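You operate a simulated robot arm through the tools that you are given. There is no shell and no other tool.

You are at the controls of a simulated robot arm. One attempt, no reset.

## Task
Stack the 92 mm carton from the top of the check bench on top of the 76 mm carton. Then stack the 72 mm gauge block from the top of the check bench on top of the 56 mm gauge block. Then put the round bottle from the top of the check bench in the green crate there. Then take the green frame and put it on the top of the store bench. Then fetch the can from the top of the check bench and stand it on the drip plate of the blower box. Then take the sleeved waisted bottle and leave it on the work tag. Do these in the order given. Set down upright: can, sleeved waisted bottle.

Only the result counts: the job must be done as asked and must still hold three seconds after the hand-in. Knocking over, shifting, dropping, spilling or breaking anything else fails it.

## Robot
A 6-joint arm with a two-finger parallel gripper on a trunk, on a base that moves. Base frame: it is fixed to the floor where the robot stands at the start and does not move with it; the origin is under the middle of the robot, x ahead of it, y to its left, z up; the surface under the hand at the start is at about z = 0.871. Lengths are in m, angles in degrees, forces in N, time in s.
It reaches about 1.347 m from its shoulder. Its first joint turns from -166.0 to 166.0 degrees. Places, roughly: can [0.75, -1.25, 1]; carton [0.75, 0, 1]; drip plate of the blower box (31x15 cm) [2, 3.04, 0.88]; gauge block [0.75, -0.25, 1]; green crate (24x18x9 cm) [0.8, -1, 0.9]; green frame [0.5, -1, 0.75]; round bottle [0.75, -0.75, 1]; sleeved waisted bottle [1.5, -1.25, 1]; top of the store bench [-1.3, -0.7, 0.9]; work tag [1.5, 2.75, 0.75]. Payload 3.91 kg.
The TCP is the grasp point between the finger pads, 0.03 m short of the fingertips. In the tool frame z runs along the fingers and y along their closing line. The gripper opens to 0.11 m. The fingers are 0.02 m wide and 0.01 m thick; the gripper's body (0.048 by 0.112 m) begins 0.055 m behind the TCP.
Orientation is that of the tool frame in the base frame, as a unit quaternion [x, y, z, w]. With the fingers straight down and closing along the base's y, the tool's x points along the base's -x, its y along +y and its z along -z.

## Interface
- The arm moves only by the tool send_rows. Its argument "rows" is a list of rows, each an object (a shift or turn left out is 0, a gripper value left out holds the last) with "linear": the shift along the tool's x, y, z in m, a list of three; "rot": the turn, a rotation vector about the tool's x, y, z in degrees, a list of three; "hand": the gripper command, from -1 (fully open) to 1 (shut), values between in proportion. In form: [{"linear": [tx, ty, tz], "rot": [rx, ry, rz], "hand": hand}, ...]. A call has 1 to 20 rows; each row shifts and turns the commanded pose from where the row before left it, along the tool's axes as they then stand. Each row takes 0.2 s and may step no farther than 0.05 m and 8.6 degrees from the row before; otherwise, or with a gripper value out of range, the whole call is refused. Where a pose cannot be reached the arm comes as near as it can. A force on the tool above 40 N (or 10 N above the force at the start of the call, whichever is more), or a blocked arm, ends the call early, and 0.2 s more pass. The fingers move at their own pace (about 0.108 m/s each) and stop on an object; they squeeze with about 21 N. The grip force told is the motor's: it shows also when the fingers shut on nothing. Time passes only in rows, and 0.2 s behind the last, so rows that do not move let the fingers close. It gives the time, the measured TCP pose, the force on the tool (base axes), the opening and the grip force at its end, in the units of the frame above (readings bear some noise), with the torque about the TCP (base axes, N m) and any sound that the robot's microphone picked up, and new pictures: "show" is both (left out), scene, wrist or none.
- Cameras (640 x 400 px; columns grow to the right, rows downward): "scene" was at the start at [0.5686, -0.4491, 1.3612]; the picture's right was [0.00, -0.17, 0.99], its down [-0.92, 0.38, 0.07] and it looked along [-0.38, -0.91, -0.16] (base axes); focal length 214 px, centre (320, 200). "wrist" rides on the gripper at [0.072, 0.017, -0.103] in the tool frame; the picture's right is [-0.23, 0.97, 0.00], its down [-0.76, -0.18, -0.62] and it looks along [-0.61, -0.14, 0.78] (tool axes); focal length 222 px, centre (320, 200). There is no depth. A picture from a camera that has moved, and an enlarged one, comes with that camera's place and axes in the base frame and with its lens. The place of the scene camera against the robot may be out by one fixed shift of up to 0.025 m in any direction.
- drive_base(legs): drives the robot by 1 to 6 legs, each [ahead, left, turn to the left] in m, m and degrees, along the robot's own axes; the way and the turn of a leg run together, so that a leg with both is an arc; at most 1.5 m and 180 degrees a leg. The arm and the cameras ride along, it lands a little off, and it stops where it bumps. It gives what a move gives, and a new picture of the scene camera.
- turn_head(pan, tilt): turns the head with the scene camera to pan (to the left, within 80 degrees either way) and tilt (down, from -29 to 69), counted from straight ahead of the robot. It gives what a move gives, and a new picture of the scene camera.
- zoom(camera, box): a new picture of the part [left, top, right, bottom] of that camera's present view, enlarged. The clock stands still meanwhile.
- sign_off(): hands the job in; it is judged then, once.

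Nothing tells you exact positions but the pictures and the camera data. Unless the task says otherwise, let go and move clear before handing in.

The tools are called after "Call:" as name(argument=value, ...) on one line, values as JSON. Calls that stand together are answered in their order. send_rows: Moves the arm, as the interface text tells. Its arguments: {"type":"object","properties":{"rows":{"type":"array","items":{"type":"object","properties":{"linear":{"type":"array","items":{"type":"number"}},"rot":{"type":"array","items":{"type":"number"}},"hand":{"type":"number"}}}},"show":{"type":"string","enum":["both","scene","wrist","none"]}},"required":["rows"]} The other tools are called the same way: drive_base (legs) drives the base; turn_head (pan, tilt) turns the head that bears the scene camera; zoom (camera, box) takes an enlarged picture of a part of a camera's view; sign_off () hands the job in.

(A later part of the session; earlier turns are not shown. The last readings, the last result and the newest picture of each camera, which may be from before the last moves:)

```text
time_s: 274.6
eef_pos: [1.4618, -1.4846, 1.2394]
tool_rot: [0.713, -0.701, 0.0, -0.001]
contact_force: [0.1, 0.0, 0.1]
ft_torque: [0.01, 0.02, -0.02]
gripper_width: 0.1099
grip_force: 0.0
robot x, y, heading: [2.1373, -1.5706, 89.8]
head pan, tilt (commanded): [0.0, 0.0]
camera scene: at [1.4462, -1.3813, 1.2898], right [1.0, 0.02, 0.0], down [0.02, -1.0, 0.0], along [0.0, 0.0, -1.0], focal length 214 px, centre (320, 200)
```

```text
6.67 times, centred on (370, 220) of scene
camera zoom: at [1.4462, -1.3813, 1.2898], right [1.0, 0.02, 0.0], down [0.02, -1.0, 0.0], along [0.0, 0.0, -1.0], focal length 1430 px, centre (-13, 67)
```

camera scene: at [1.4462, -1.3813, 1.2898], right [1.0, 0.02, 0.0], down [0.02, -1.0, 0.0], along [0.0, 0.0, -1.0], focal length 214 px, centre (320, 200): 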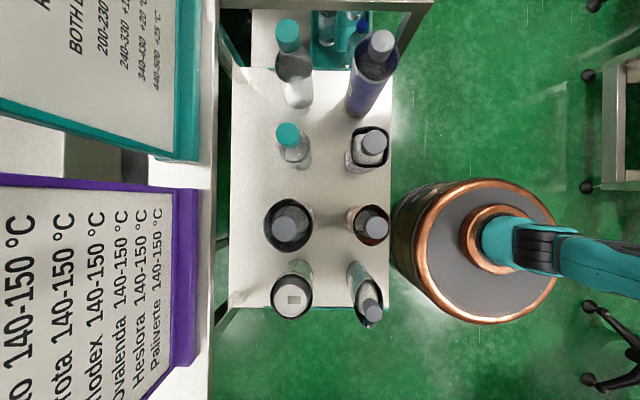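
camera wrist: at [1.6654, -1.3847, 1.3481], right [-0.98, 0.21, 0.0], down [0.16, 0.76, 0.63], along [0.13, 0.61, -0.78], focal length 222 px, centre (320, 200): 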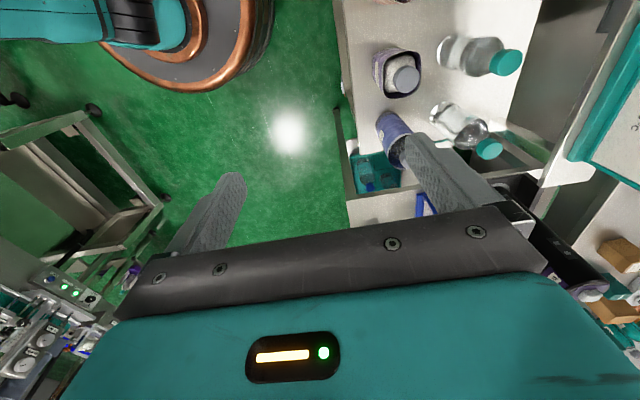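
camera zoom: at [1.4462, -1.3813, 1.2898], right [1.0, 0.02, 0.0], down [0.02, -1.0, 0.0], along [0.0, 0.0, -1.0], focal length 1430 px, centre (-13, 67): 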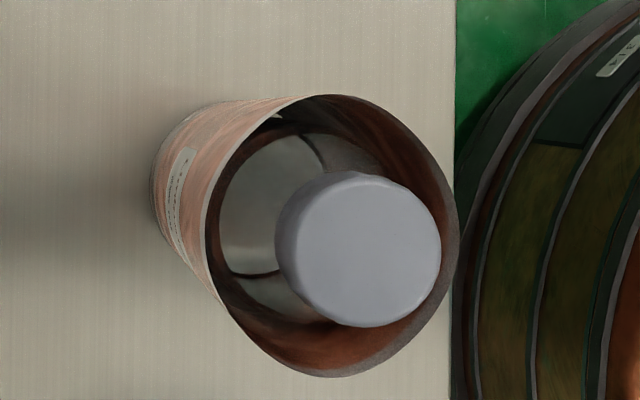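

Teal is oval, violet square, green a can; blue looks slim (long sloped shoulder). I need a low side view to tell grey from orange, so I'll bring the hand down beside the cart.

Call:
send_rows(rows=[{"linear": [-0.0304, -0.0323, 0]}, {"linear": [-0.0304, -0.0323, 0]}, {"linear": [-0.0304, -0.0323, 0]}, {"linear": [-0.0304, -0.0323, 0]}, {"linear": [-0.0304, -0.0323, 0]}, {"linear": [-0.0304, -0.0323, 0]}, {"linear": [-0.0304, -0.0323, 0]}, {"linear": [-0.0304, -0.0323, 0]}, {"linear": [-0.0304, -0.0323, 0]}, {"linear": [-0.0304, -0.0323, 0]}, {"linear": [-0.0304, -0.0323, 0]}, {"linear": [-0.0304, -0.0323, 0]}, {"linear": [0, 0, 0.038]}, {"linear": [0, 0, 0.038]}, {"linear": [0, 0, 0.038]}, {"linear": [0, 0, 0.038]}, {"linear": [0, 0, 0.038]}, {"linear": [0, 0, 0.038]}, {"linear": [0, 0, 0]}], show="none")

Call:
turn_head(pan=75, tilt=40)

```text
time_s: 278.6
eef_pos: [1.8439, -1.1151, 1.0196]
tool_rot: [0.713, -0.701, -0.001, -0.002]
contact_force: [0.8, 0.2, 0.2]
ft_torque: [0.01, 0.01, -0.03]
gripper_width: 0.11
grip_force: 0.1
robot x, y, heading: [2.136, -1.5728, 90.2]
head pan, tilt (commanded): [0.0, 0.0]
```

```text
time_s: 280.0
eef_pos: [1.8434, -1.1156, 1.0195]
tool_rot: [0.713, -0.702, 0.0, -0.001]
contact_force: [0.0, -0.1, 0.3]
ft_torque: [0.01, 0.01, 0.02]
gripper_width: 0.11
grip_force: 0.1
robot x, y, heading: [2.1333, -1.5685, 89.7]
head pan, tilt (commanded): [75.0, 40.0]
camera scene: at [1.7477, -1.0768, 1.1372], right [0.26, 0.01, -0.97], down [0.63, -0.76, 0.17], along [-0.73, -0.65, -0.2], focal length 214 px, centre (320, 200)
```

scene: 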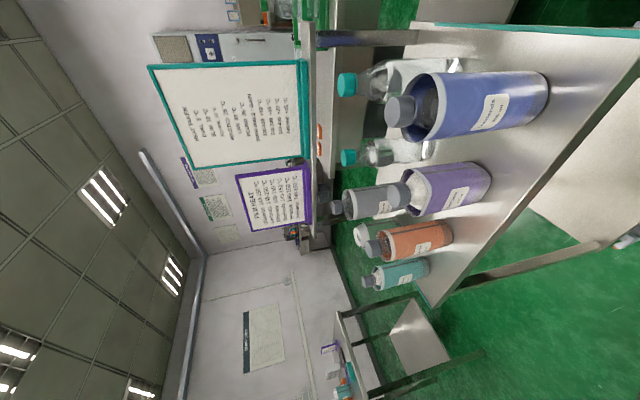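

Call:
zoom(camera="scene", box=[360, 210, 460, 300])

Call:
zoom(camera="scene", box=[320, 160, 500, 225])

Call:
zoom(camera="scene", box=[330, 50, 560, 170])

Call:
zoom(camera="scene", box=[150, 60, 320, 240])

```text
4.44 times, centred on (410, 255) of scene
camera zoom: at [1.7477, -1.0768, 1.1372], right [0.26, 0.01, -0.97], down [0.63, -0.76, 0.17], along [-0.73, -0.65, -0.2], focal length 953 px, centre (-80, -44)
```

zoom: 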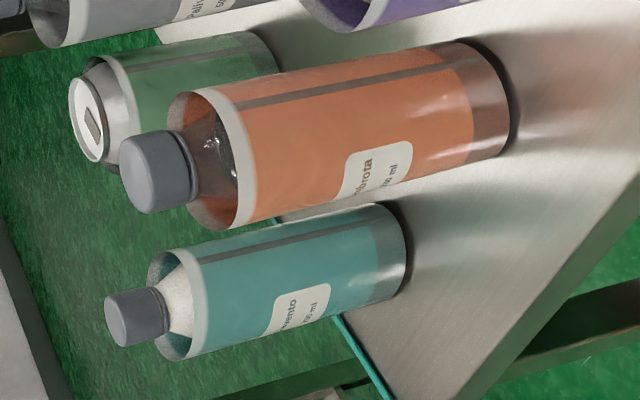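

```text
3.56 times, centred on (410, 192) of scene
camera zoom: at [1.7477, -1.0768, 1.1372], right [0.26, 0.01, -0.97], down [0.63, -0.76, 0.17], along [-0.73, -0.65, -0.2], focal length 763 px, centre (0, 227)
```

zoom: 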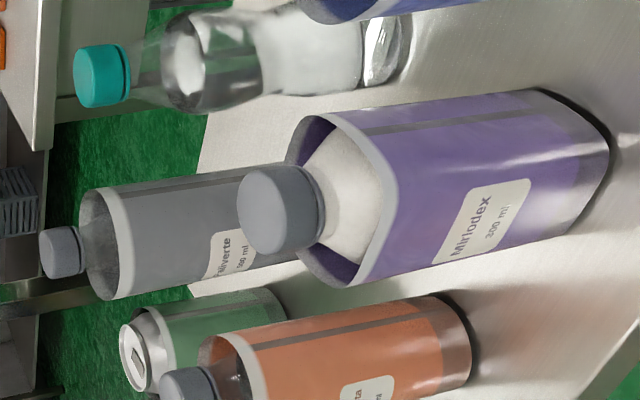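

```text
2.78 times, centred on (445, 110) of scene
camera zoom: at [1.7477, -1.0768, 1.1372], right [0.26, 0.01, -0.97], down [0.63, -0.76, 0.17], along [-0.73, -0.65, -0.2], focal length 597 px, centre (-28, 450)
```

zoom: 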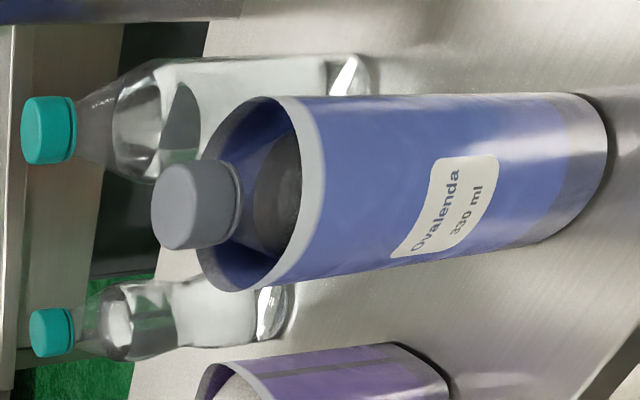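

```text
2.22 times, centred on (235, 150) of scene
camera zoom: at [1.7477, -1.0768, 1.1372], right [0.26, 0.01, -0.97], down [0.63, -0.76, 0.17], along [-0.73, -0.65, -0.2], focal length 477 px, centre (509, 311)
```

zoom: 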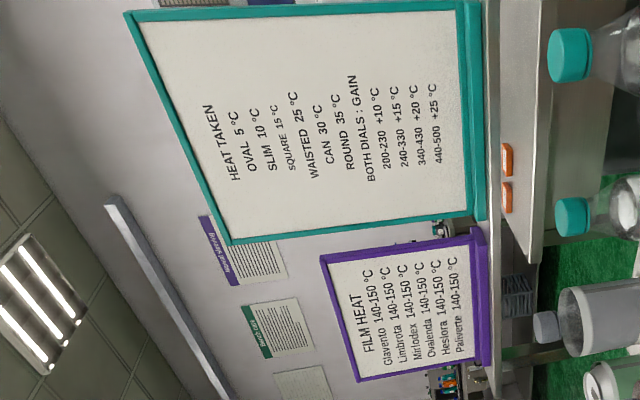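

The sign lists six shapes. I'll zoom hard on blue, grey and orange – label volumes and the clear bands at the sleeve ends – to identify the waisted one.

Call:
zoom(camera="scene", box=[490, 65, 560, 135])

Call:
zoom(camera="scene", box=[380, 75, 450, 145])

Call:
zoom(camera="scene", box=[360, 220, 420, 265])

Call:
zoom(camera="scene", box=[410, 215, 460, 260])

```text
5.71 times, centred on (525, 100) of scene
camera zoom: at [1.7477, -1.0768, 1.1372], right [0.26, 0.01, -0.97], down [0.63, -0.76, 0.17], along [-0.73, -0.65, -0.2], focal length 1226 px, centre (-851, 771)
```

zoom: 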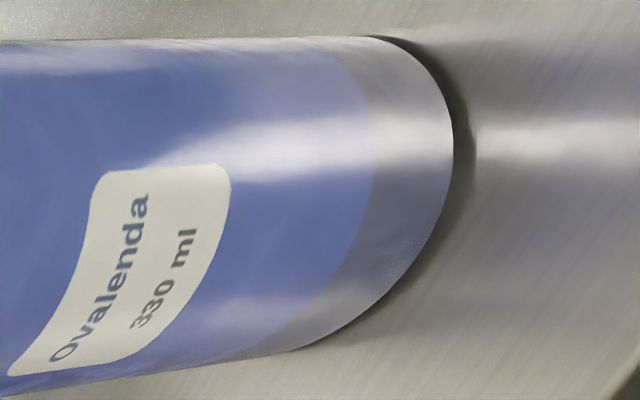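

```text
5.71 times, centred on (415, 110) of scene
camera zoom: at [1.7477, -1.0768, 1.1372], right [0.26, 0.01, -0.97], down [0.63, -0.76, 0.17], along [-0.73, -0.65, -0.2], focal length 1226 px, centre (-223, 714)
```

zoom: 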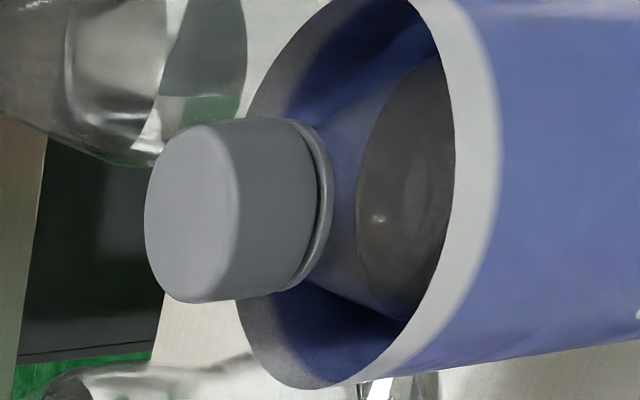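

```text
8.89 times, centred on (390, 242) of scene
camera zoom: at [1.7477, -1.0768, 1.1372], right [0.26, 0.01, -0.97], down [0.63, -0.76, 0.17], along [-0.73, -0.65, -0.2], focal length 1906 px, centre (-302, -178)
```

zoom: 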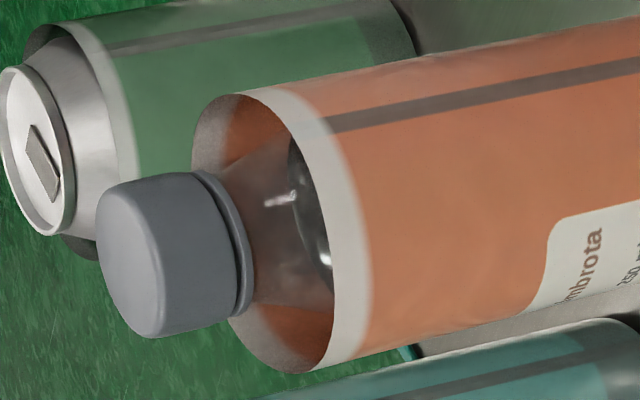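

```text
8.89 times, centred on (435, 238) of scene
camera zoom: at [1.7477, -1.0768, 1.1372], right [0.26, 0.01, -0.97], down [0.63, -0.76, 0.17], along [-0.73, -0.65, -0.2], focal length 1906 px, centre (-702, -133)
```

zoom: 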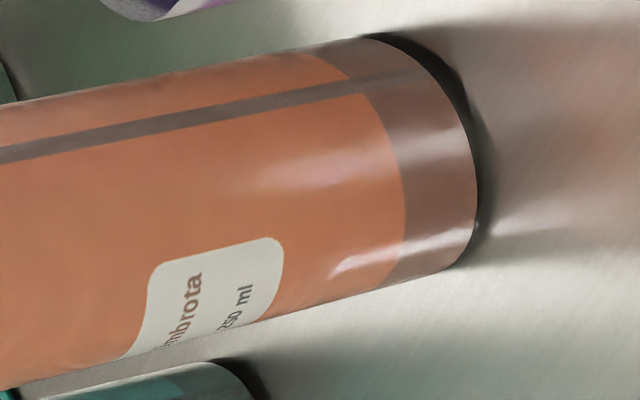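

Call:
send_rows(rows=[{"linear": [0, 0, -0.045]}, {"linear": [0, 0, -0.045]}, {"linear": [0, 0, -0.045]}, {"linear": [0, 0, -0.045]}, {"linear": [0.022, 0.042, 0]}, {"linear": [0.022, 0.042, 0]}, {"linear": [0.022, 0.042, 0]}, {"linear": [0.022, 0.042, 0]}, {"linear": [0.022, 0.042, 0]}, {"linear": [0.022, 0.042, 0]}, {"linear": [0.022, 0.042, 0]}, {"linear": [0, 0, 0]}], show="none")

Call:
turn_head(pan=0, tilt=0)

Call:
zoom(camera="scene", box=[270, 150, 370, 250])

Call:
zoom(camera="scene", box=[180, 140, 300, 340])

```text
time_s: 282.6
eef_pos: [1.5554, -1.2681, 1.1984]
tool_rot: [0.713, -0.701, -0.001, -0.002]
contact_force: [0.7, 0.2, -0.5]
ft_torque: [0.0, -0.01, -0.01]
gripper_width: 0.1101
grip_force: 0.0
robot x, y, heading: [2.1336, -1.5674, 89.9]
head pan, tilt (commanded): [75.0, 40.0]
```

```text
time_s: 284.1
eef_pos: [1.5569, -1.2694, 1.1982]
tool_rot: [0.713, -0.701, 0.0, -0.001]
contact_force: [0.6, 0.7, -0.4]
ft_torque: [0.0, 0.03, -0.01]
gripper_width: 0.1103
grip_force: 0.1
robot x, y, heading: [2.1338, -1.5688, 90.0]
head pan, tilt (commanded): [0.0, 0.0]
camera scene: at [1.5412, -1.1648, 1.2495], right [1.0, 0.02, 0.0], down [0.02, -1.0, 0.0], along [0.0, 0.0, -1.0], focal length 214 px, centre (320, 200)
```

scene: 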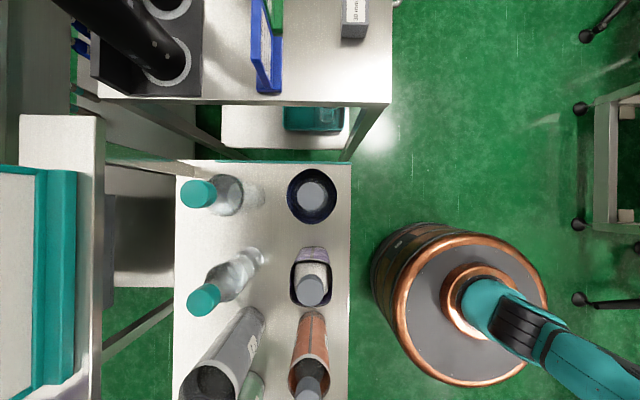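

```text
4.00 times, centred on (320, 200) of scene
camera zoom: at [1.5412, -1.1648, 1.2495], right [1.0, 0.02, 0.0], down [0.02, -1.0, 0.0], along [0.0, 0.0, -1.0], focal length 858 px, centre (320, 200)
```

zoom: 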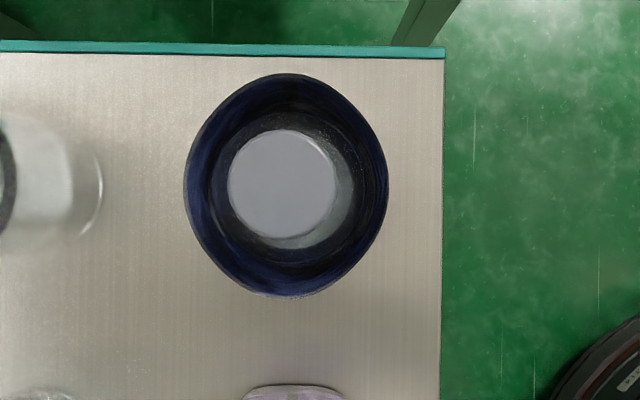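

```text
2.00 times, centred on (240, 240) of scene
camera zoom: at [1.5412, -1.1648, 1.2495], right [1.0, 0.02, 0.0], down [0.02, -1.0, 0.0], along [0.0, 0.0, -1.0], focal length 429 px, centre (480, 120)
```

zoom: 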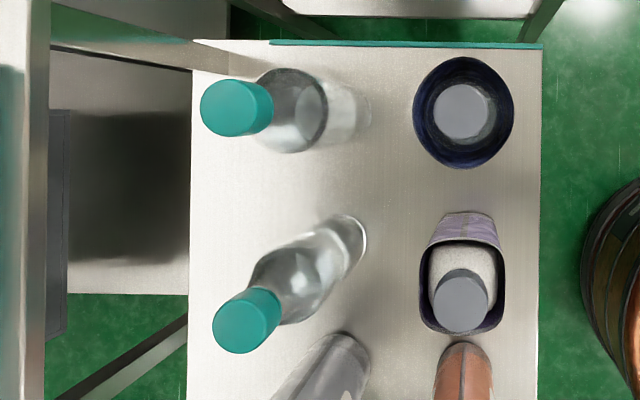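

Call:
zoom(camera="scene", box=[285, 160, 345, 230])

Call:
zoom(camera="scene", box=[185, 240, 275, 320])

Call:
zoom(camera="scene", box=[175, 165, 275, 225])

```text
5.71 times, centred on (315, 195) of scene
camera zoom: at [1.5412, -1.1648, 1.2495], right [1.0, 0.02, 0.0], down [0.02, -1.0, 0.0], along [0.0, 0.0, -1.0], focal length 1226 px, centre (349, 229)
```

zoom: 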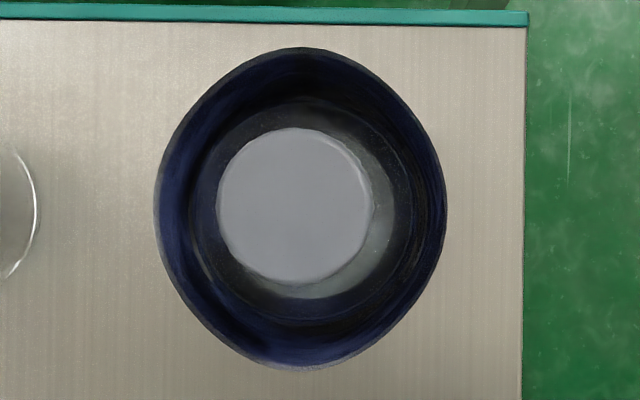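

```text
5.00 times, centred on (230, 280) of scene
camera zoom: at [1.5412, -1.1648, 1.2495], right [1.0, 0.02, 0.0], down [0.02, -1.0, 0.0], along [0.0, 0.0, -1.0], focal length 1072 px, centre (770, -200)
```

zoom: 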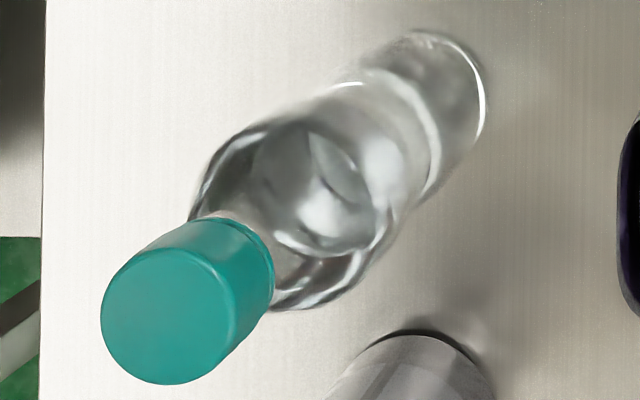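

```text
6.40 times, centred on (225, 195) of scene
camera zoom: at [1.5412, -1.1648, 1.2495], right [1.0, 0.02, 0.0], down [0.02, -1.0, 0.0], along [0.0, 0.0, -1.0], focal length 1373 px, centre (928, 232)
```

zoom: 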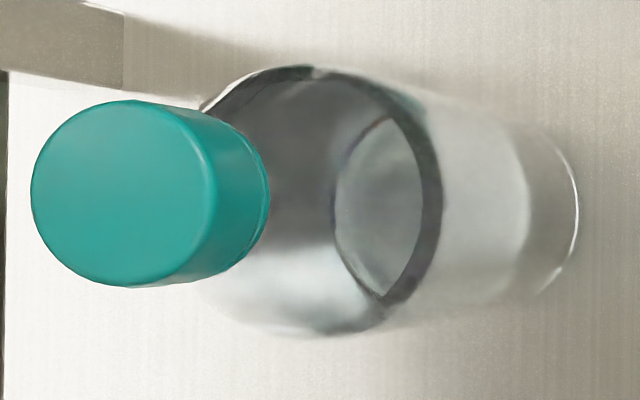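

The dryer order "HEAT 40 C" fits WAISTED 25 + 15 (240–330 ml), and the listed place (1.5, −1.25) fits only the blue and violet (square) ones, not grey/orange at y ≈ −1.42; so the blue Ovalenda 330 ml is the waisted one. I'll check it in the wrist view for its exact place.

Call:
zoom(camera="wrist", box=[220, 0, 420, 200])

Call:
zoom(camera="wrist", box=[0, 0, 640, 400])

```text
2.00 times, centred on (320, 100) of wrist
camera zoom: at [1.5411, -1.341, 1.3021], right [-0.98, 0.21, 0.0], down [0.16, 0.76, 0.63], along [0.13, 0.61, -0.78], focal length 444 px, centre (320, 400)
```

zoom: 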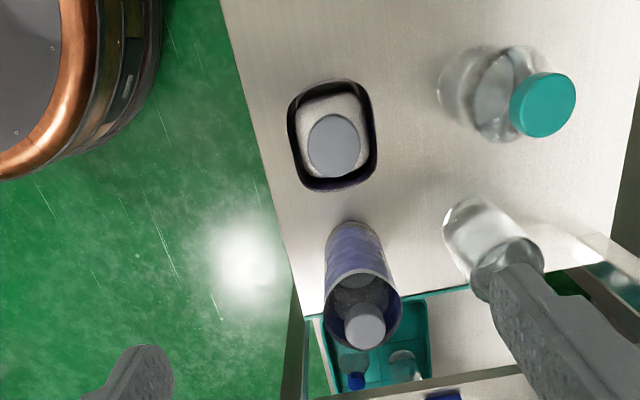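

```text
1.00 times, centred on (320, 200) of wrist (not enlarged: the box is as wide or as high as the picture)
camera zoom: at [1.5411, -1.341, 1.3021], right [-0.98, 0.21, 0.0], down [0.16, 0.76, 0.63], along [0.13, 0.61, -0.78], focal length 222 px, centre (320, 200)
```

zoom: 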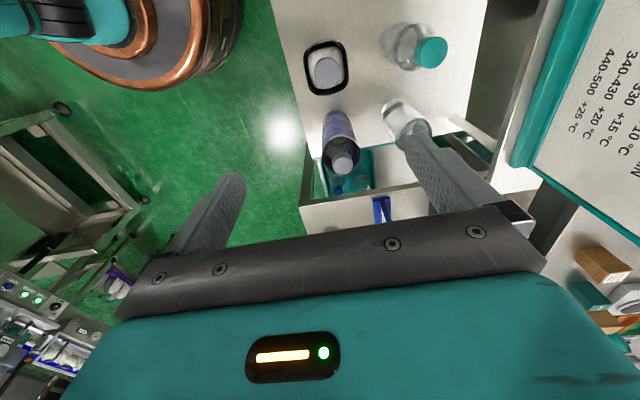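

Blue sleeved bottle: centre about (1.543, −1.155), cap top z ≈ 0.98. I'll move over it and go part way down to check.

Call:
send_rows(rows=[{"linear": [-0.0382, 0.004, 0], "hand": -1}, {"linear": [-0.0382, 0.004, 0]}, {"linear": [-0.0382, 0.004, 0]}, {"linear": [0, 0, 0.035]}, {"linear": [0, 0, 0.035]}, {"linear": [0, 0, 0.035]}, {"linear": [0, 0, 0.033]}, {"linear": [0, 0, 0]}], show="both")

Call:
zoom(camera="wrist", box=[220, 40, 420, 200])

```text
time_s: 285.9
eef_pos: [1.5411, -1.1567, 1.0576]
tool_rot: [0.712, -0.702, 0.001, -0.002]
contact_force: [0.1, -0.5, -0.2]
ft_torque: [-0.01, 0.0, -0.03]
gripper_width: 0.1098
grip_force: 0.0
robot x, y, heading: [2.1392, -1.5671, 90.0]
head pan, tilt (commanded): [0.0, 0.0]
camera scene: at [1.5265, -1.0533, 1.1079], right [1.0, 0.02, 0.0], down [0.02, -1.0, 0.0], along [0.0, 0.0, -1.0], focal length 214 px, centre (320, 200)
camera wrist: at [1.5263, -1.2295, 1.1605], right [-0.98, 0.21, 0.0], down [0.17, 0.76, 0.63], along [0.13, 0.61, -0.78], focal length 222 px, centre (320, 200)
```

scene: 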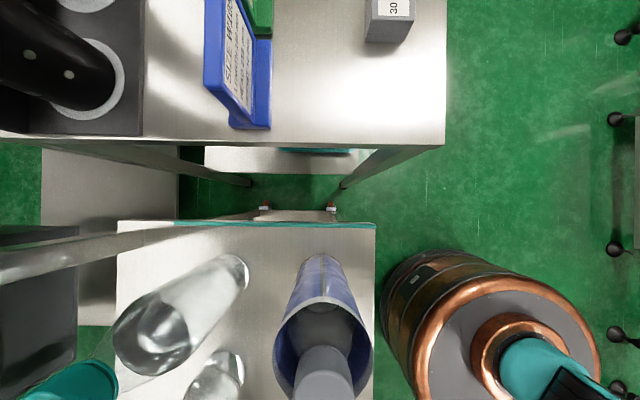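
wrist: 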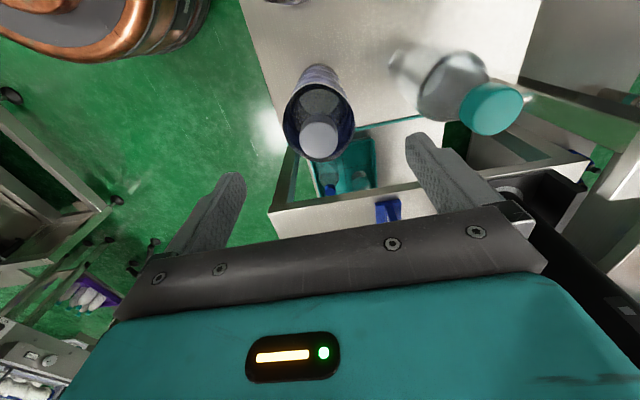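

```text
2.50 times, centred on (320, 120) of wrist
camera zoom: at [1.5263, -1.2295, 1.1605], right [-0.98, 0.21, 0.0], down [0.17, 0.76, 0.63], along [0.13, 0.61, -0.78], focal length 555 px, centre (320, 400)
```

zoom: 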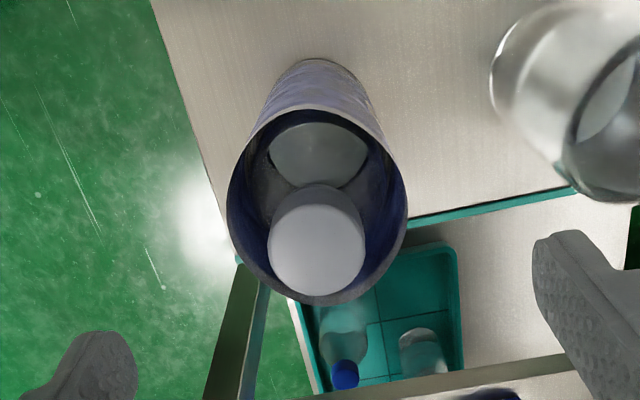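

The bottle is centred between the fingers. I'll go down so the pads reach the sleeve's upper part while keeping the palm above the cap.

Call:
send_rows(rows=[{"linear": [-0.0025, -0.003, 0.03]}, {"linear": [0, 0, 0.03]}, {"linear": [0, 0, 0.03]}, {"linear": [0, 0, 0.015]}, {"linear": [0, 0, 0.008]}, {"linear": [0, 0, 0]}], show="both")

Call:
zoom(camera="wrist", box=[220, 60, 420, 240])

```text
time_s: 287.3
eef_pos: [1.5442, -1.1535, 0.9456]
tool_rot: [0.713, -0.701, 0.0, -0.002]
contact_force: [0.5, -0.2, -0.3]
ft_torque: [0.03, -0.03, -0.01]
gripper_width: 0.1099
grip_force: 0.1
robot x, y, heading: [2.1377, -1.5683, 90.1]
head pan, tilt (commanded): [0.0, 0.0]
camera scene: at [1.5287, -1.0502, 0.9964], right [1.0, 0.01, 0.0], down [0.01, -1.0, 0.0], along [0.0, 0.0, -1.0], focal length 214 px, centre (320, 200)
camera wrist: at [1.5285, -1.2265, 1.0489], right [-0.98, 0.21, 0.0], down [0.17, 0.76, 0.63], along [0.13, 0.61, -0.78], focal length 222 px, centre (320, 200)
```

scene: 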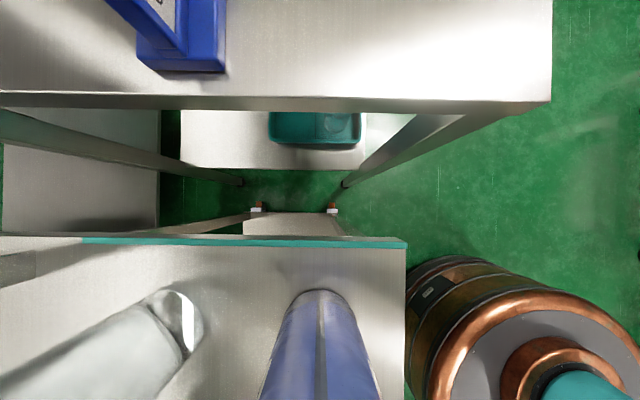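
wrist: 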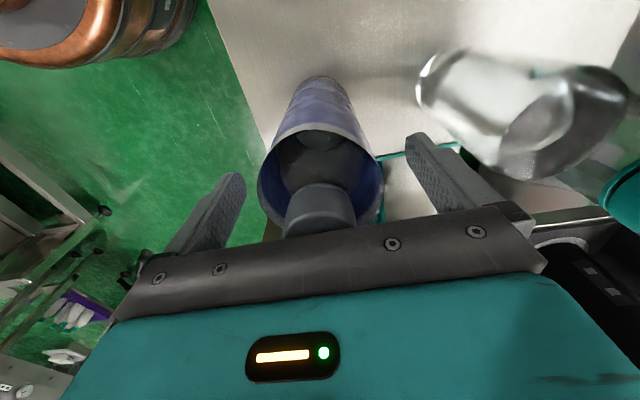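

```text
2.22 times, centred on (320, 150) of wrist
camera zoom: at [1.5285, -1.2265, 1.0489], right [-0.98, 0.21, 0.0], down [0.17, 0.76, 0.63], along [0.13, 0.61, -0.78], focal length 494 px, centre (320, 311)
```

zoom: 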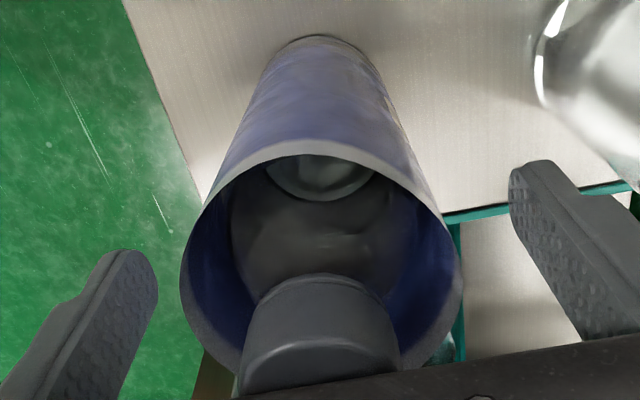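

The view into the sleeve shows a dome shoulder and a narrower ring below it – a waisted bottle. I'll lower a little more and close.

Call:
send_rows(rows=[{"linear": [0, 0, 0.004]}, {"linear": [0, 0, 0.003]}, {"linear": [0, 0, 0]}, {"linear": [0, 0, 0], "hand": 0}, {"linear": [0, 0, 0], "hand": 1}, {"linear": [0, 0, 0], "hand": 1}, {"linear": [0, 0, 0], "hand": 1}], show="both")

Call:
zoom(camera="wrist", box=[220, 60, 420, 240])

```text
time_s: 288.9
eef_pos: [1.5436, -1.1531, 0.939]
tool_rot: [0.713, -0.701, 0.0, -0.001]
contact_force: [0.2, -0.5, -0.6]
ft_torque: [-0.02, -0.01, 0.01]
gripper_width: 0.0589
grip_force: 20.7
robot x, y, heading: [2.1312, -1.5708, 90.0]
head pan, tilt (commanded): [0.0, 0.0]
camera scene: at [1.5284, -1.0508, 0.9903], right [1.0, 0.02, 0.0], down [0.02, -1.0, 0.0], along [0.0, 0.0, -1.0], focal length 214 px, centre (320, 200)
camera wrist: at [1.5283, -1.2271, 1.0429], right [-0.98, 0.21, 0.0], down [0.16, 0.76, 0.63], along [0.13, 0.61, -0.78], focal length 222 px, centre (320, 200)
```

scene: 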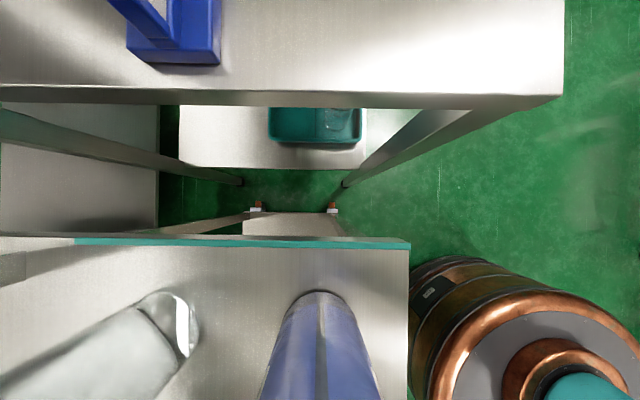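
wrist: 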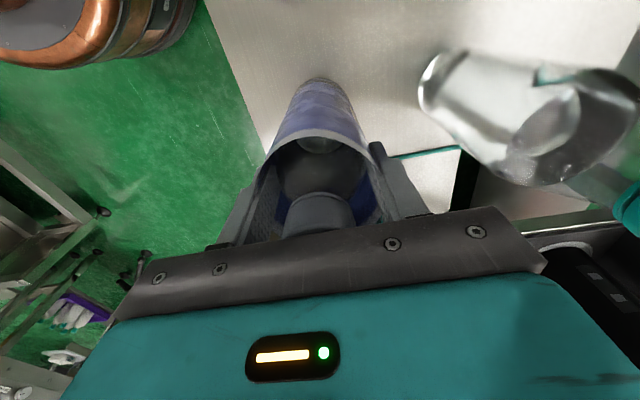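

```text
2.22 times, centred on (320, 150) of wrist
camera zoom: at [1.5283, -1.2271, 1.0429], right [-0.98, 0.21, 0.0], down [0.16, 0.76, 0.63], along [0.13, 0.61, -0.78], focal length 494 px, centre (320, 311)
```

zoom: 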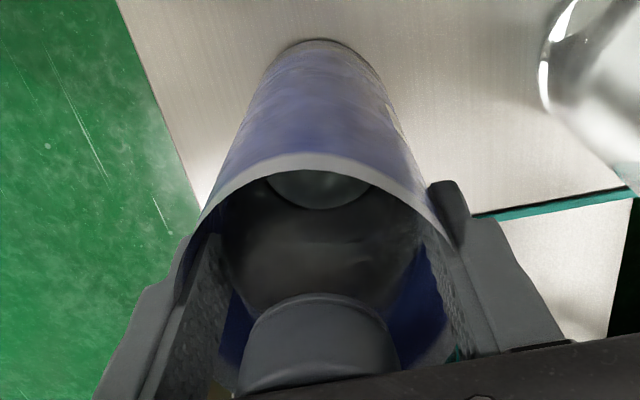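

The fingers closed to 59 mm on the bottle itself (the film is soft), possibly on the sloping shoulder. The cap is a safer hold, as with the round bottle; I'll open, rise 4 cm and grip the cap.

Call:
send_rows(rows=[{"linear": [0, 0, 0], "hand": -1}, {"linear": [0, 0, 0], "hand": -1}, {"linear": [0, 0, -0.02], "hand": -1}, {"linear": [0, 0, -0.019]}, {"linear": [0, 0, 0]}, {"linear": [0, 0, 0], "hand": 1}, {"linear": [0, 0, 0], "hand": 1}, {"linear": [0, 0, 0], "hand": 1}, {"linear": [0, 0, 0], "hand": 1}], show="wrist")

Call:
zoom(camera="wrist", box=[220, 60, 420, 240])

```text
time_s: 290.9
eef_pos: [1.5441, -1.1545, 0.9809]
tool_rot: [0.712, -0.702, 0.0, -0.002]
contact_force: [-2.8, 0.0, 5.1]
ft_torque: [0.02, 0.34, 0.02]
gripper_width: 0.0321
grip_force: 21.2
robot x, y, heading: [2.1329, -1.57, 90.0]
head pan, tilt (commanded): [0.0, 0.0]
camera wrist: at [1.5297, -1.2274, 1.0844], right [-0.98, 0.21, 0.0], down [0.17, 0.76, 0.63], along [0.13, 0.61, -0.78], focal length 222 px, centre (320, 200)
```

wrist: 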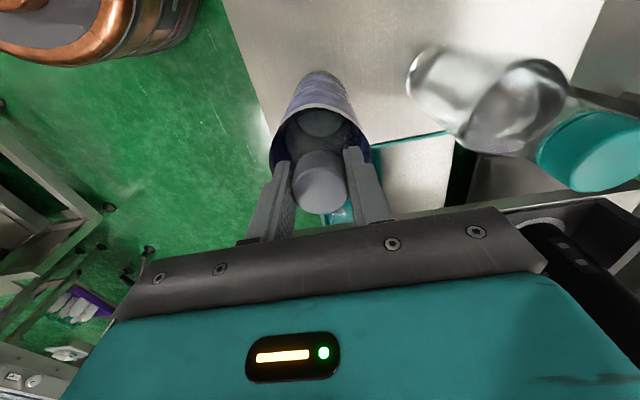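

```text
2.22 times, centred on (320, 150) of wrist
camera zoom: at [1.5297, -1.2274, 1.0844], right [-0.98, 0.21, 0.0], down [0.17, 0.76, 0.63], along [0.13, 0.61, -0.78], focal length 494 px, centre (320, 311)
```

zoom: 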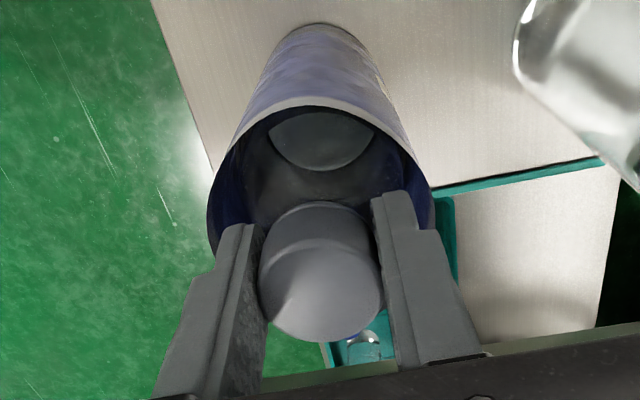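

There's a small side load; I'll re-grip 5 mm higher so the tips stay clear of the shoulder.

Call:
send_rows(rows=[{"linear": [0, 0, 0], "hand": -0.2}, {"linear": [0, 0, 0], "hand": -0.2}, {"linear": [0, 0, -0.006]}, {"linear": [0, 0, 0]}, {"linear": [0, 0, 0], "hand": 1}, {"linear": [0, 0, 0], "hand": 1}, {"linear": [0, 0, 0], "hand": 1}], show="wrist")

```text
time_s: 292.5
eef_pos: [1.5436, -1.1546, 0.9871]
tool_rot: [0.713, -0.702, 0.0, -0.001]
contact_force: [0.7, 0.2, 0.0]
ft_torque: [0.15, 0.19, 0.01]
gripper_width: 0.0321
grip_force: 20.7
robot x, y, heading: [2.1345, -1.5696, 89.8]
head pan, tilt (commanded): [0.0, 0.0]
camera wrist: at [1.5293, -1.2272, 1.0907], right [-0.98, 0.21, 0.0], down [0.17, 0.76, 0.63], along [0.13, 0.61, -0.78], focal length 222 px, centre (320, 200)
```

wrist: 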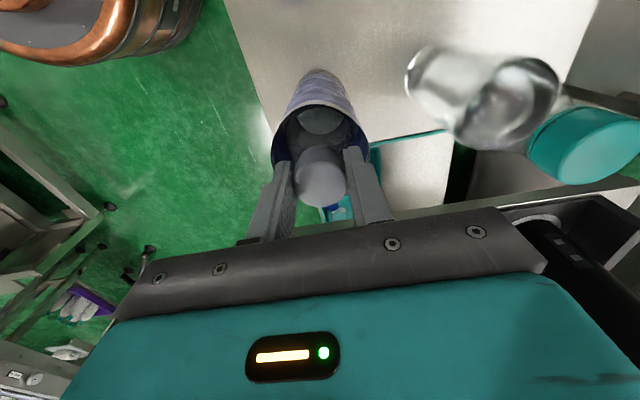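

Clean grip on the cap now. Lift slowly and check.

Call:
send_rows(rows=[{"linear": [0, 0, -0.008], "hand": 1}, {"linear": [0, 0, -0.012]}, {"linear": [0, 0, -0.02]}, {"linear": [0, 0, -0.02]}, {"linear": [0, 0, 0]}], show="both")

```text
time_s: 293.7
eef_pos: [1.5442, -1.1531, 1.0455]
tool_rot: [0.712, -0.702, -0.001, -0.001]
contact_force: [-0.1, 1.0, -4.0]
ft_torque: [-0.01, -0.02, -0.01]
gripper_width: 0.0319
grip_force: 21.3
robot x, y, heading: [2.1358, -1.5678, 89.6]
head pan, tilt (commanded): [0.0, 0.0]
camera scene: at [1.5291, -1.0502, 1.0959], right [1.0, 0.02, 0.0], down [0.02, -1.0, 0.0], along [0.0, 0.0, -1.0], focal length 214 px, centre (320, 200)
camera wrist: at [1.5289, -1.2264, 1.1485], right [-0.98, 0.21, 0.0], down [0.16, 0.76, 0.63], along [0.13, 0.61, -0.78], focal length 222 px, centre (320, 200)
```

scene: 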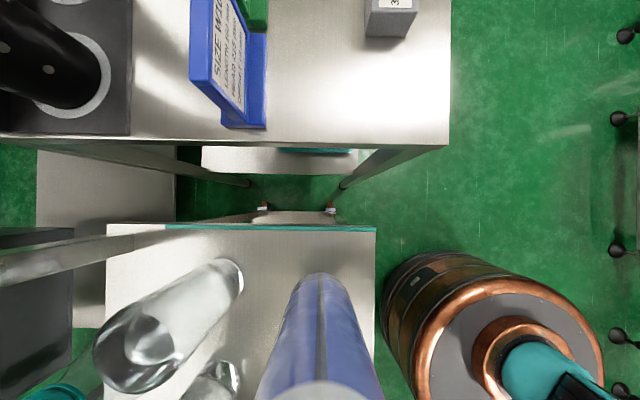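
wrist: 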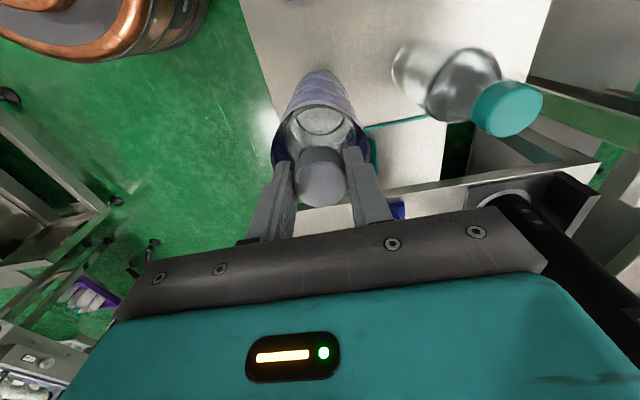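

Bottle and sleeve come up together (4 N). I'll take a quick look inside now that light comes from below.

Call:
zoom(camera="wrist", box=[250, 60, 390, 220])

Call:
zoom(camera="scene", box=[220, 250, 420, 400])

```text
2.50 times, centred on (320, 140) of wrist
camera zoom: at [1.5289, -1.2264, 1.1485], right [-0.98, 0.21, 0.0], down [0.16, 0.76, 0.63], along [0.13, 0.61, -0.78], focal length 555 px, centre (320, 350)
```

zoom: 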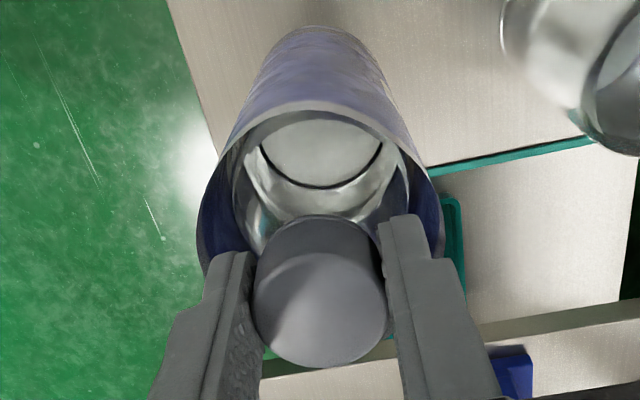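

```text
2.67 times, centred on (320, 325) of scene
camera zoom: at [1.5291, -1.0502, 1.0959], right [1.0, 0.02, 0.0], down [0.02, -1.0, 0.0], along [0.0, 0.0, -1.0], focal length 572 px, centre (320, -133)
```

zoom: 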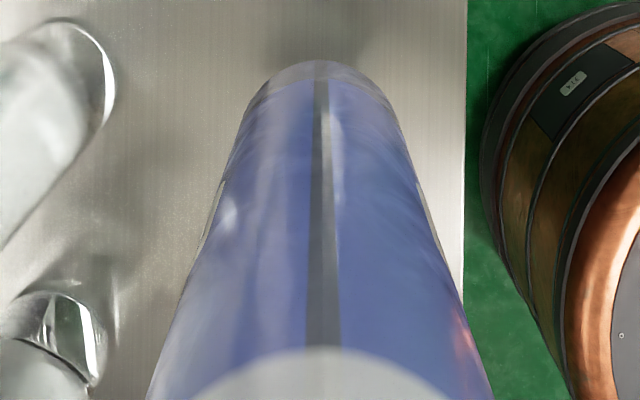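

The inner ring sits narrow at mid-height – it is the waisted bottle. I'll raise it, bring the hand in front of the robot over the open aisle, and look north before driving.

Call:
send_rows(rows=[{"linear": [0, 0, -0.04], "hand": 1}, {"linear": [0, 0, -0.045]}, {"linear": [0, 0, -0.045]}, {"linear": [0, 0, -0.045]}, {"linear": [0, 0, -0.015]}, {"linear": [-0.006, -0.036, 0]}, {"linear": [-0.01, -0.04, 0]}, {"linear": [-0.01, -0.042, 0]}, {"linear": [-0.01, -0.042, 0]}, {"linear": [-0.01, -0.042, 0]}, {"linear": [-0.01, -0.042, 0]}, {"linear": [-0.01, -0.042, 0]}, {"linear": [-0.01, -0.042, 0]}, {"linear": [-0.01, -0.042, 0]}, {"linear": [-0.01, -0.042, 0]}, {"linear": [-0.01, -0.042, 0]}, {"linear": [-0.01, -0.042, 0]}, {"linear": [-0.01, -0.042, 0]}, {"linear": [-0.01, -0.042, 0]}, {"linear": [0, 0, 0]}], show="none")

Call:
turn_head(pan=0, tilt=-29)

Call:
turn_head(pan=60, tilt=-29)

Call:
turn_head(pan=-60, tilt=-29)

```text
time_s: 297.9
eef_pos: [2.122, -1.0077, 1.2391]
tool_rot: [0.713, -0.701, 0.0, -0.001]
contact_force: [0.5, -0.4, -2.8]
ft_torque: [0.0, -0.03, 0.03]
gripper_width: 0.0322
grip_force: 21.2
robot x, y, heading: [2.1313, -1.5674, 89.8]
head pan, tilt (commanded): [0.0, 0.0]
```

```text
time_s: 298.8
eef_pos: [2.1213, -1.0081, 1.2398]
tool_rot: [0.713, -0.702, -0.001, -0.001]
contact_force: [0.5, 0.8, -3.9]
ft_torque: [-0.02, 0.01, 0.0]
gripper_width: 0.0322
grip_force: 20.6
robot x, y, heading: [2.1354, -1.5692, 89.8]
head pan, tilt (commanded): [0.0, -28.6]
camera scene: at [2.1059, -0.865, 1.3128], right [1.0, 0.02, 0.0], down [0.01, -0.88, -0.48], along [-0.01, 0.48, -0.88], focal length 214 px, centre (320, 200)
```

scene: 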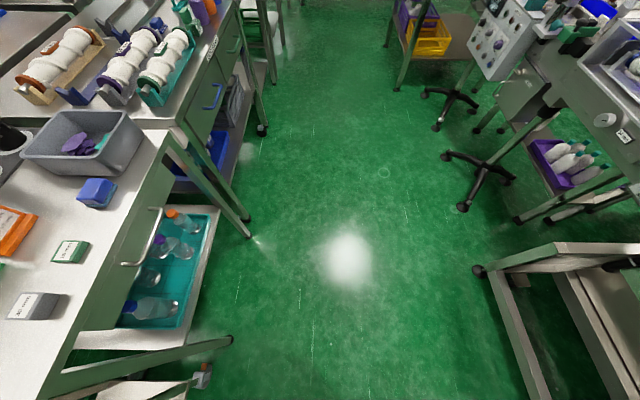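

```text
time_s: 300.1
eef_pos: [2.1217, -1.0086, 1.239]
tool_rot: [0.713, -0.702, 0.0, -0.001]
contact_force: [0.1, 0.4, -3.4]
ft_torque: [0.01, -0.01, 0.02]
gripper_width: 0.0319
grip_force: 21.0
robot x, y, heading: [2.1391, -1.567, 89.9]
head pan, tilt (commanded): [60.0, -28.6]
camera scene: at [2.0478, -0.8659, 1.3461], right [0.5, 0.01, -0.86], down [-0.4, -0.88, -0.24], along [-0.77, 0.47, -0.44], focal length 214 px, centre (320, 200)
```

scene: 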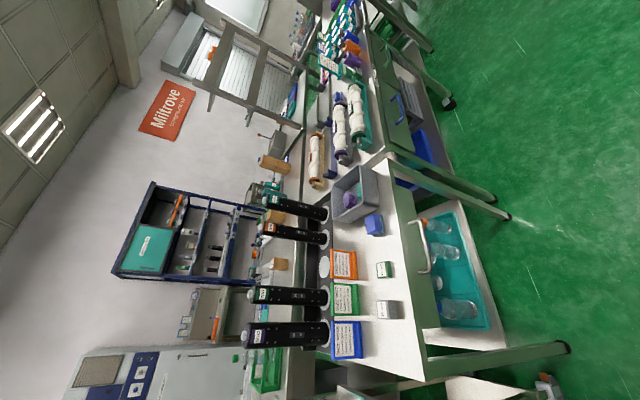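

```text
time_s: 302.1
eef_pos: [2.1212, -1.0084, 1.2392]
tool_rot: [0.713, -0.701, 0.0, -0.001]
contact_force: [0.3, 0.2, -2.4]
ft_torque: [-0.03, 0.0, 0.0]
gripper_width: 0.0321
grip_force: 21.3
robot x, y, heading: [2.1332, -1.5707, 90.0]
head pan, tilt (commanded): [-60.0, -28.6]
camera scene: at [2.1638, -0.8642, 1.3464], right [0.5, 0.01, 0.87], down [0.43, -0.87, -0.24], along [0.75, 0.49, -0.44], focal length 214 px, centre (320, 200)
```

scene: 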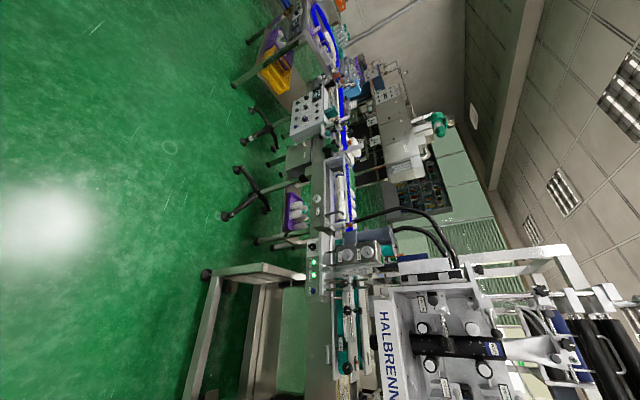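

The aisle north is clear (x ≈ 1.62 to 2.8). Driving north in two legs, then a check.

Call:
drive_base(legs=[[1.45, 0, 0], [1.45, 0, 0]])

Call:
turn_head(pan=0, tilt=-29)

```text
time_s: 316.2
eef_pos: [2.0563, 1.9113, 1.2399]
tool_rot: [0.715, -0.699, 0.0, -0.001]
contact_force: [-0.2, -0.1, -3.2]
ft_torque: [0.02, -0.03, 0.01]
gripper_width: 0.0321
grip_force: 20.9
robot x, y, heading: [2.0716, 1.3498, 90.6]
head pan, tilt (commanded): [-60.0, -28.6]
camera scene: at [2.0967, 2.0563, 1.3464], right [0.5, 0.01, 0.87], down [0.44, -0.87, -0.24], along [0.75, 0.5, -0.44], focal length 214 px, centre (320, 200)
```

scene: 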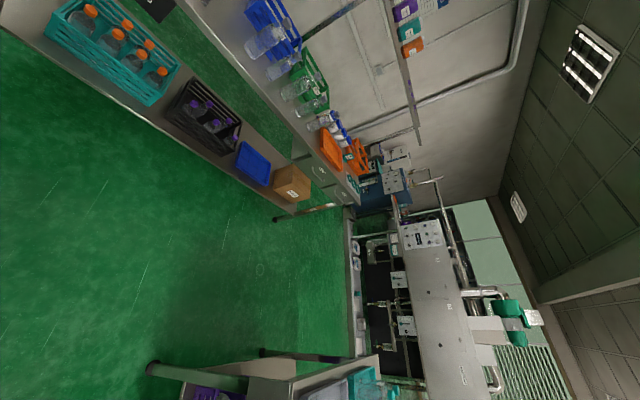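

```text
time_s: 317.5
eef_pos: [2.0561, 1.9113, 1.2393]
tool_rot: [0.715, -0.699, 0.0, 0.0]
contact_force: [0.3, 0.1, -3.9]
ft_torque: [-0.02, 0.01, -0.02]
gripper_width: 0.0323
grip_force: 21.1
robot x, y, heading: [2.0753, 1.3548, 90.3]
head pan, tilt (commanded): [0.0, -28.6]
camera scene: at [2.0388, 2.055, 1.3128], right [1.0, 0.02, 0.0], down [0.02, -0.88, -0.48], along [-0.01, 0.48, -0.88], focal length 214 px, centre (320, 200)
```

scene: 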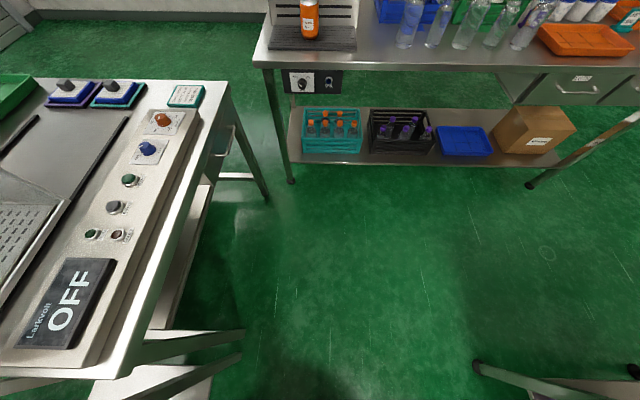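

I see the tag at the table's NE corner and the can still standing on the plate. I'll drive up about 0.85 m, keeping a little right of the table.

Call:
drive_base(legs=[[0.82, -0.05, 0]])

Call:
turn_head(pan=40, tilt=10)

Call:
zoom(camera="scene", box=[200, 100, 440, 300])

```text
time_s: 322.1
eef_pos: [2.1166, 2.7622, 1.2388]
tool_rot: [0.71, -0.704, 0.0, -0.001]
contact_force: [0.6, -0.1, -4.0]
ft_torque: [0.03, -0.02, 0.0]
gripper_width: 0.0321
grip_force: 20.8
robot x, y, heading: [2.1271, 2.1999, 89.5]
head pan, tilt (commanded): [0.0, -28.6]
camera scene: at [2.102, 2.9054, 1.3128], right [1.0, 0.01, 0.0], down [0.01, -0.88, -0.48], along [0.0, 0.48, -0.88], focal length 214 px, centre (320, 200)
```

scene: 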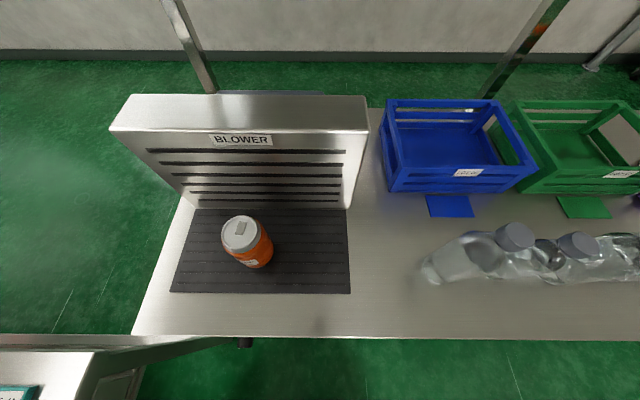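

```text
time_s: 323.1
eef_pos: [2.1158, 2.7621, 1.2392]
tool_rot: [0.709, -0.705, -0.001, -0.001]
contact_force: [-0.8, -0.1, -3.8]
ft_torque: [-0.03, 0.01, 0.01]
gripper_width: 0.0322
grip_force: 21.1
robot x, y, heading: [2.1252, 2.1985, 89.4]
head pan, tilt (commanded): [40.0, 10.0]
camera scene: at [2.0427, 2.849, 1.3083], right [0.77, 0.01, -0.64], down [0.12, -0.98, 0.13], along [-0.63, -0.18, -0.76], focal length 214 px, centre (320, 200)
```

scene: 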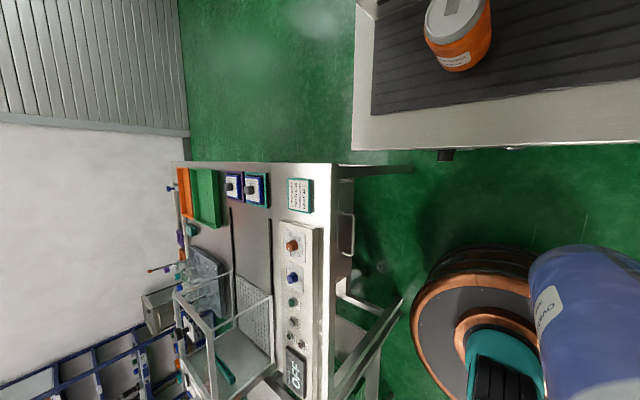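

```text
2.00 times, centred on (320, 200) of scene
camera zoom: at [2.0427, 2.849, 1.3083], right [0.77, 0.01, -0.64], down [0.12, -0.98, 0.13], along [-0.63, -0.18, -0.76], focal length 429 px, centre (320, 200)
```

zoom: 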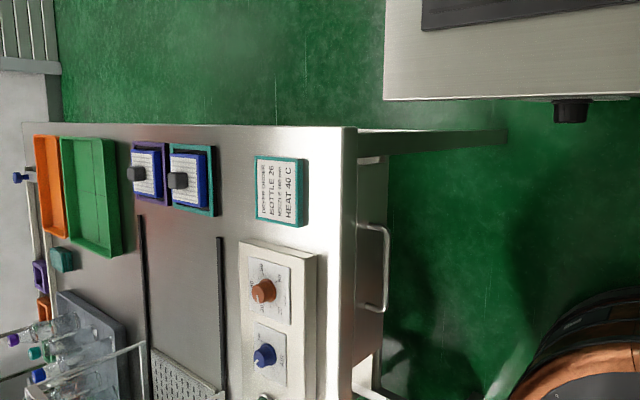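

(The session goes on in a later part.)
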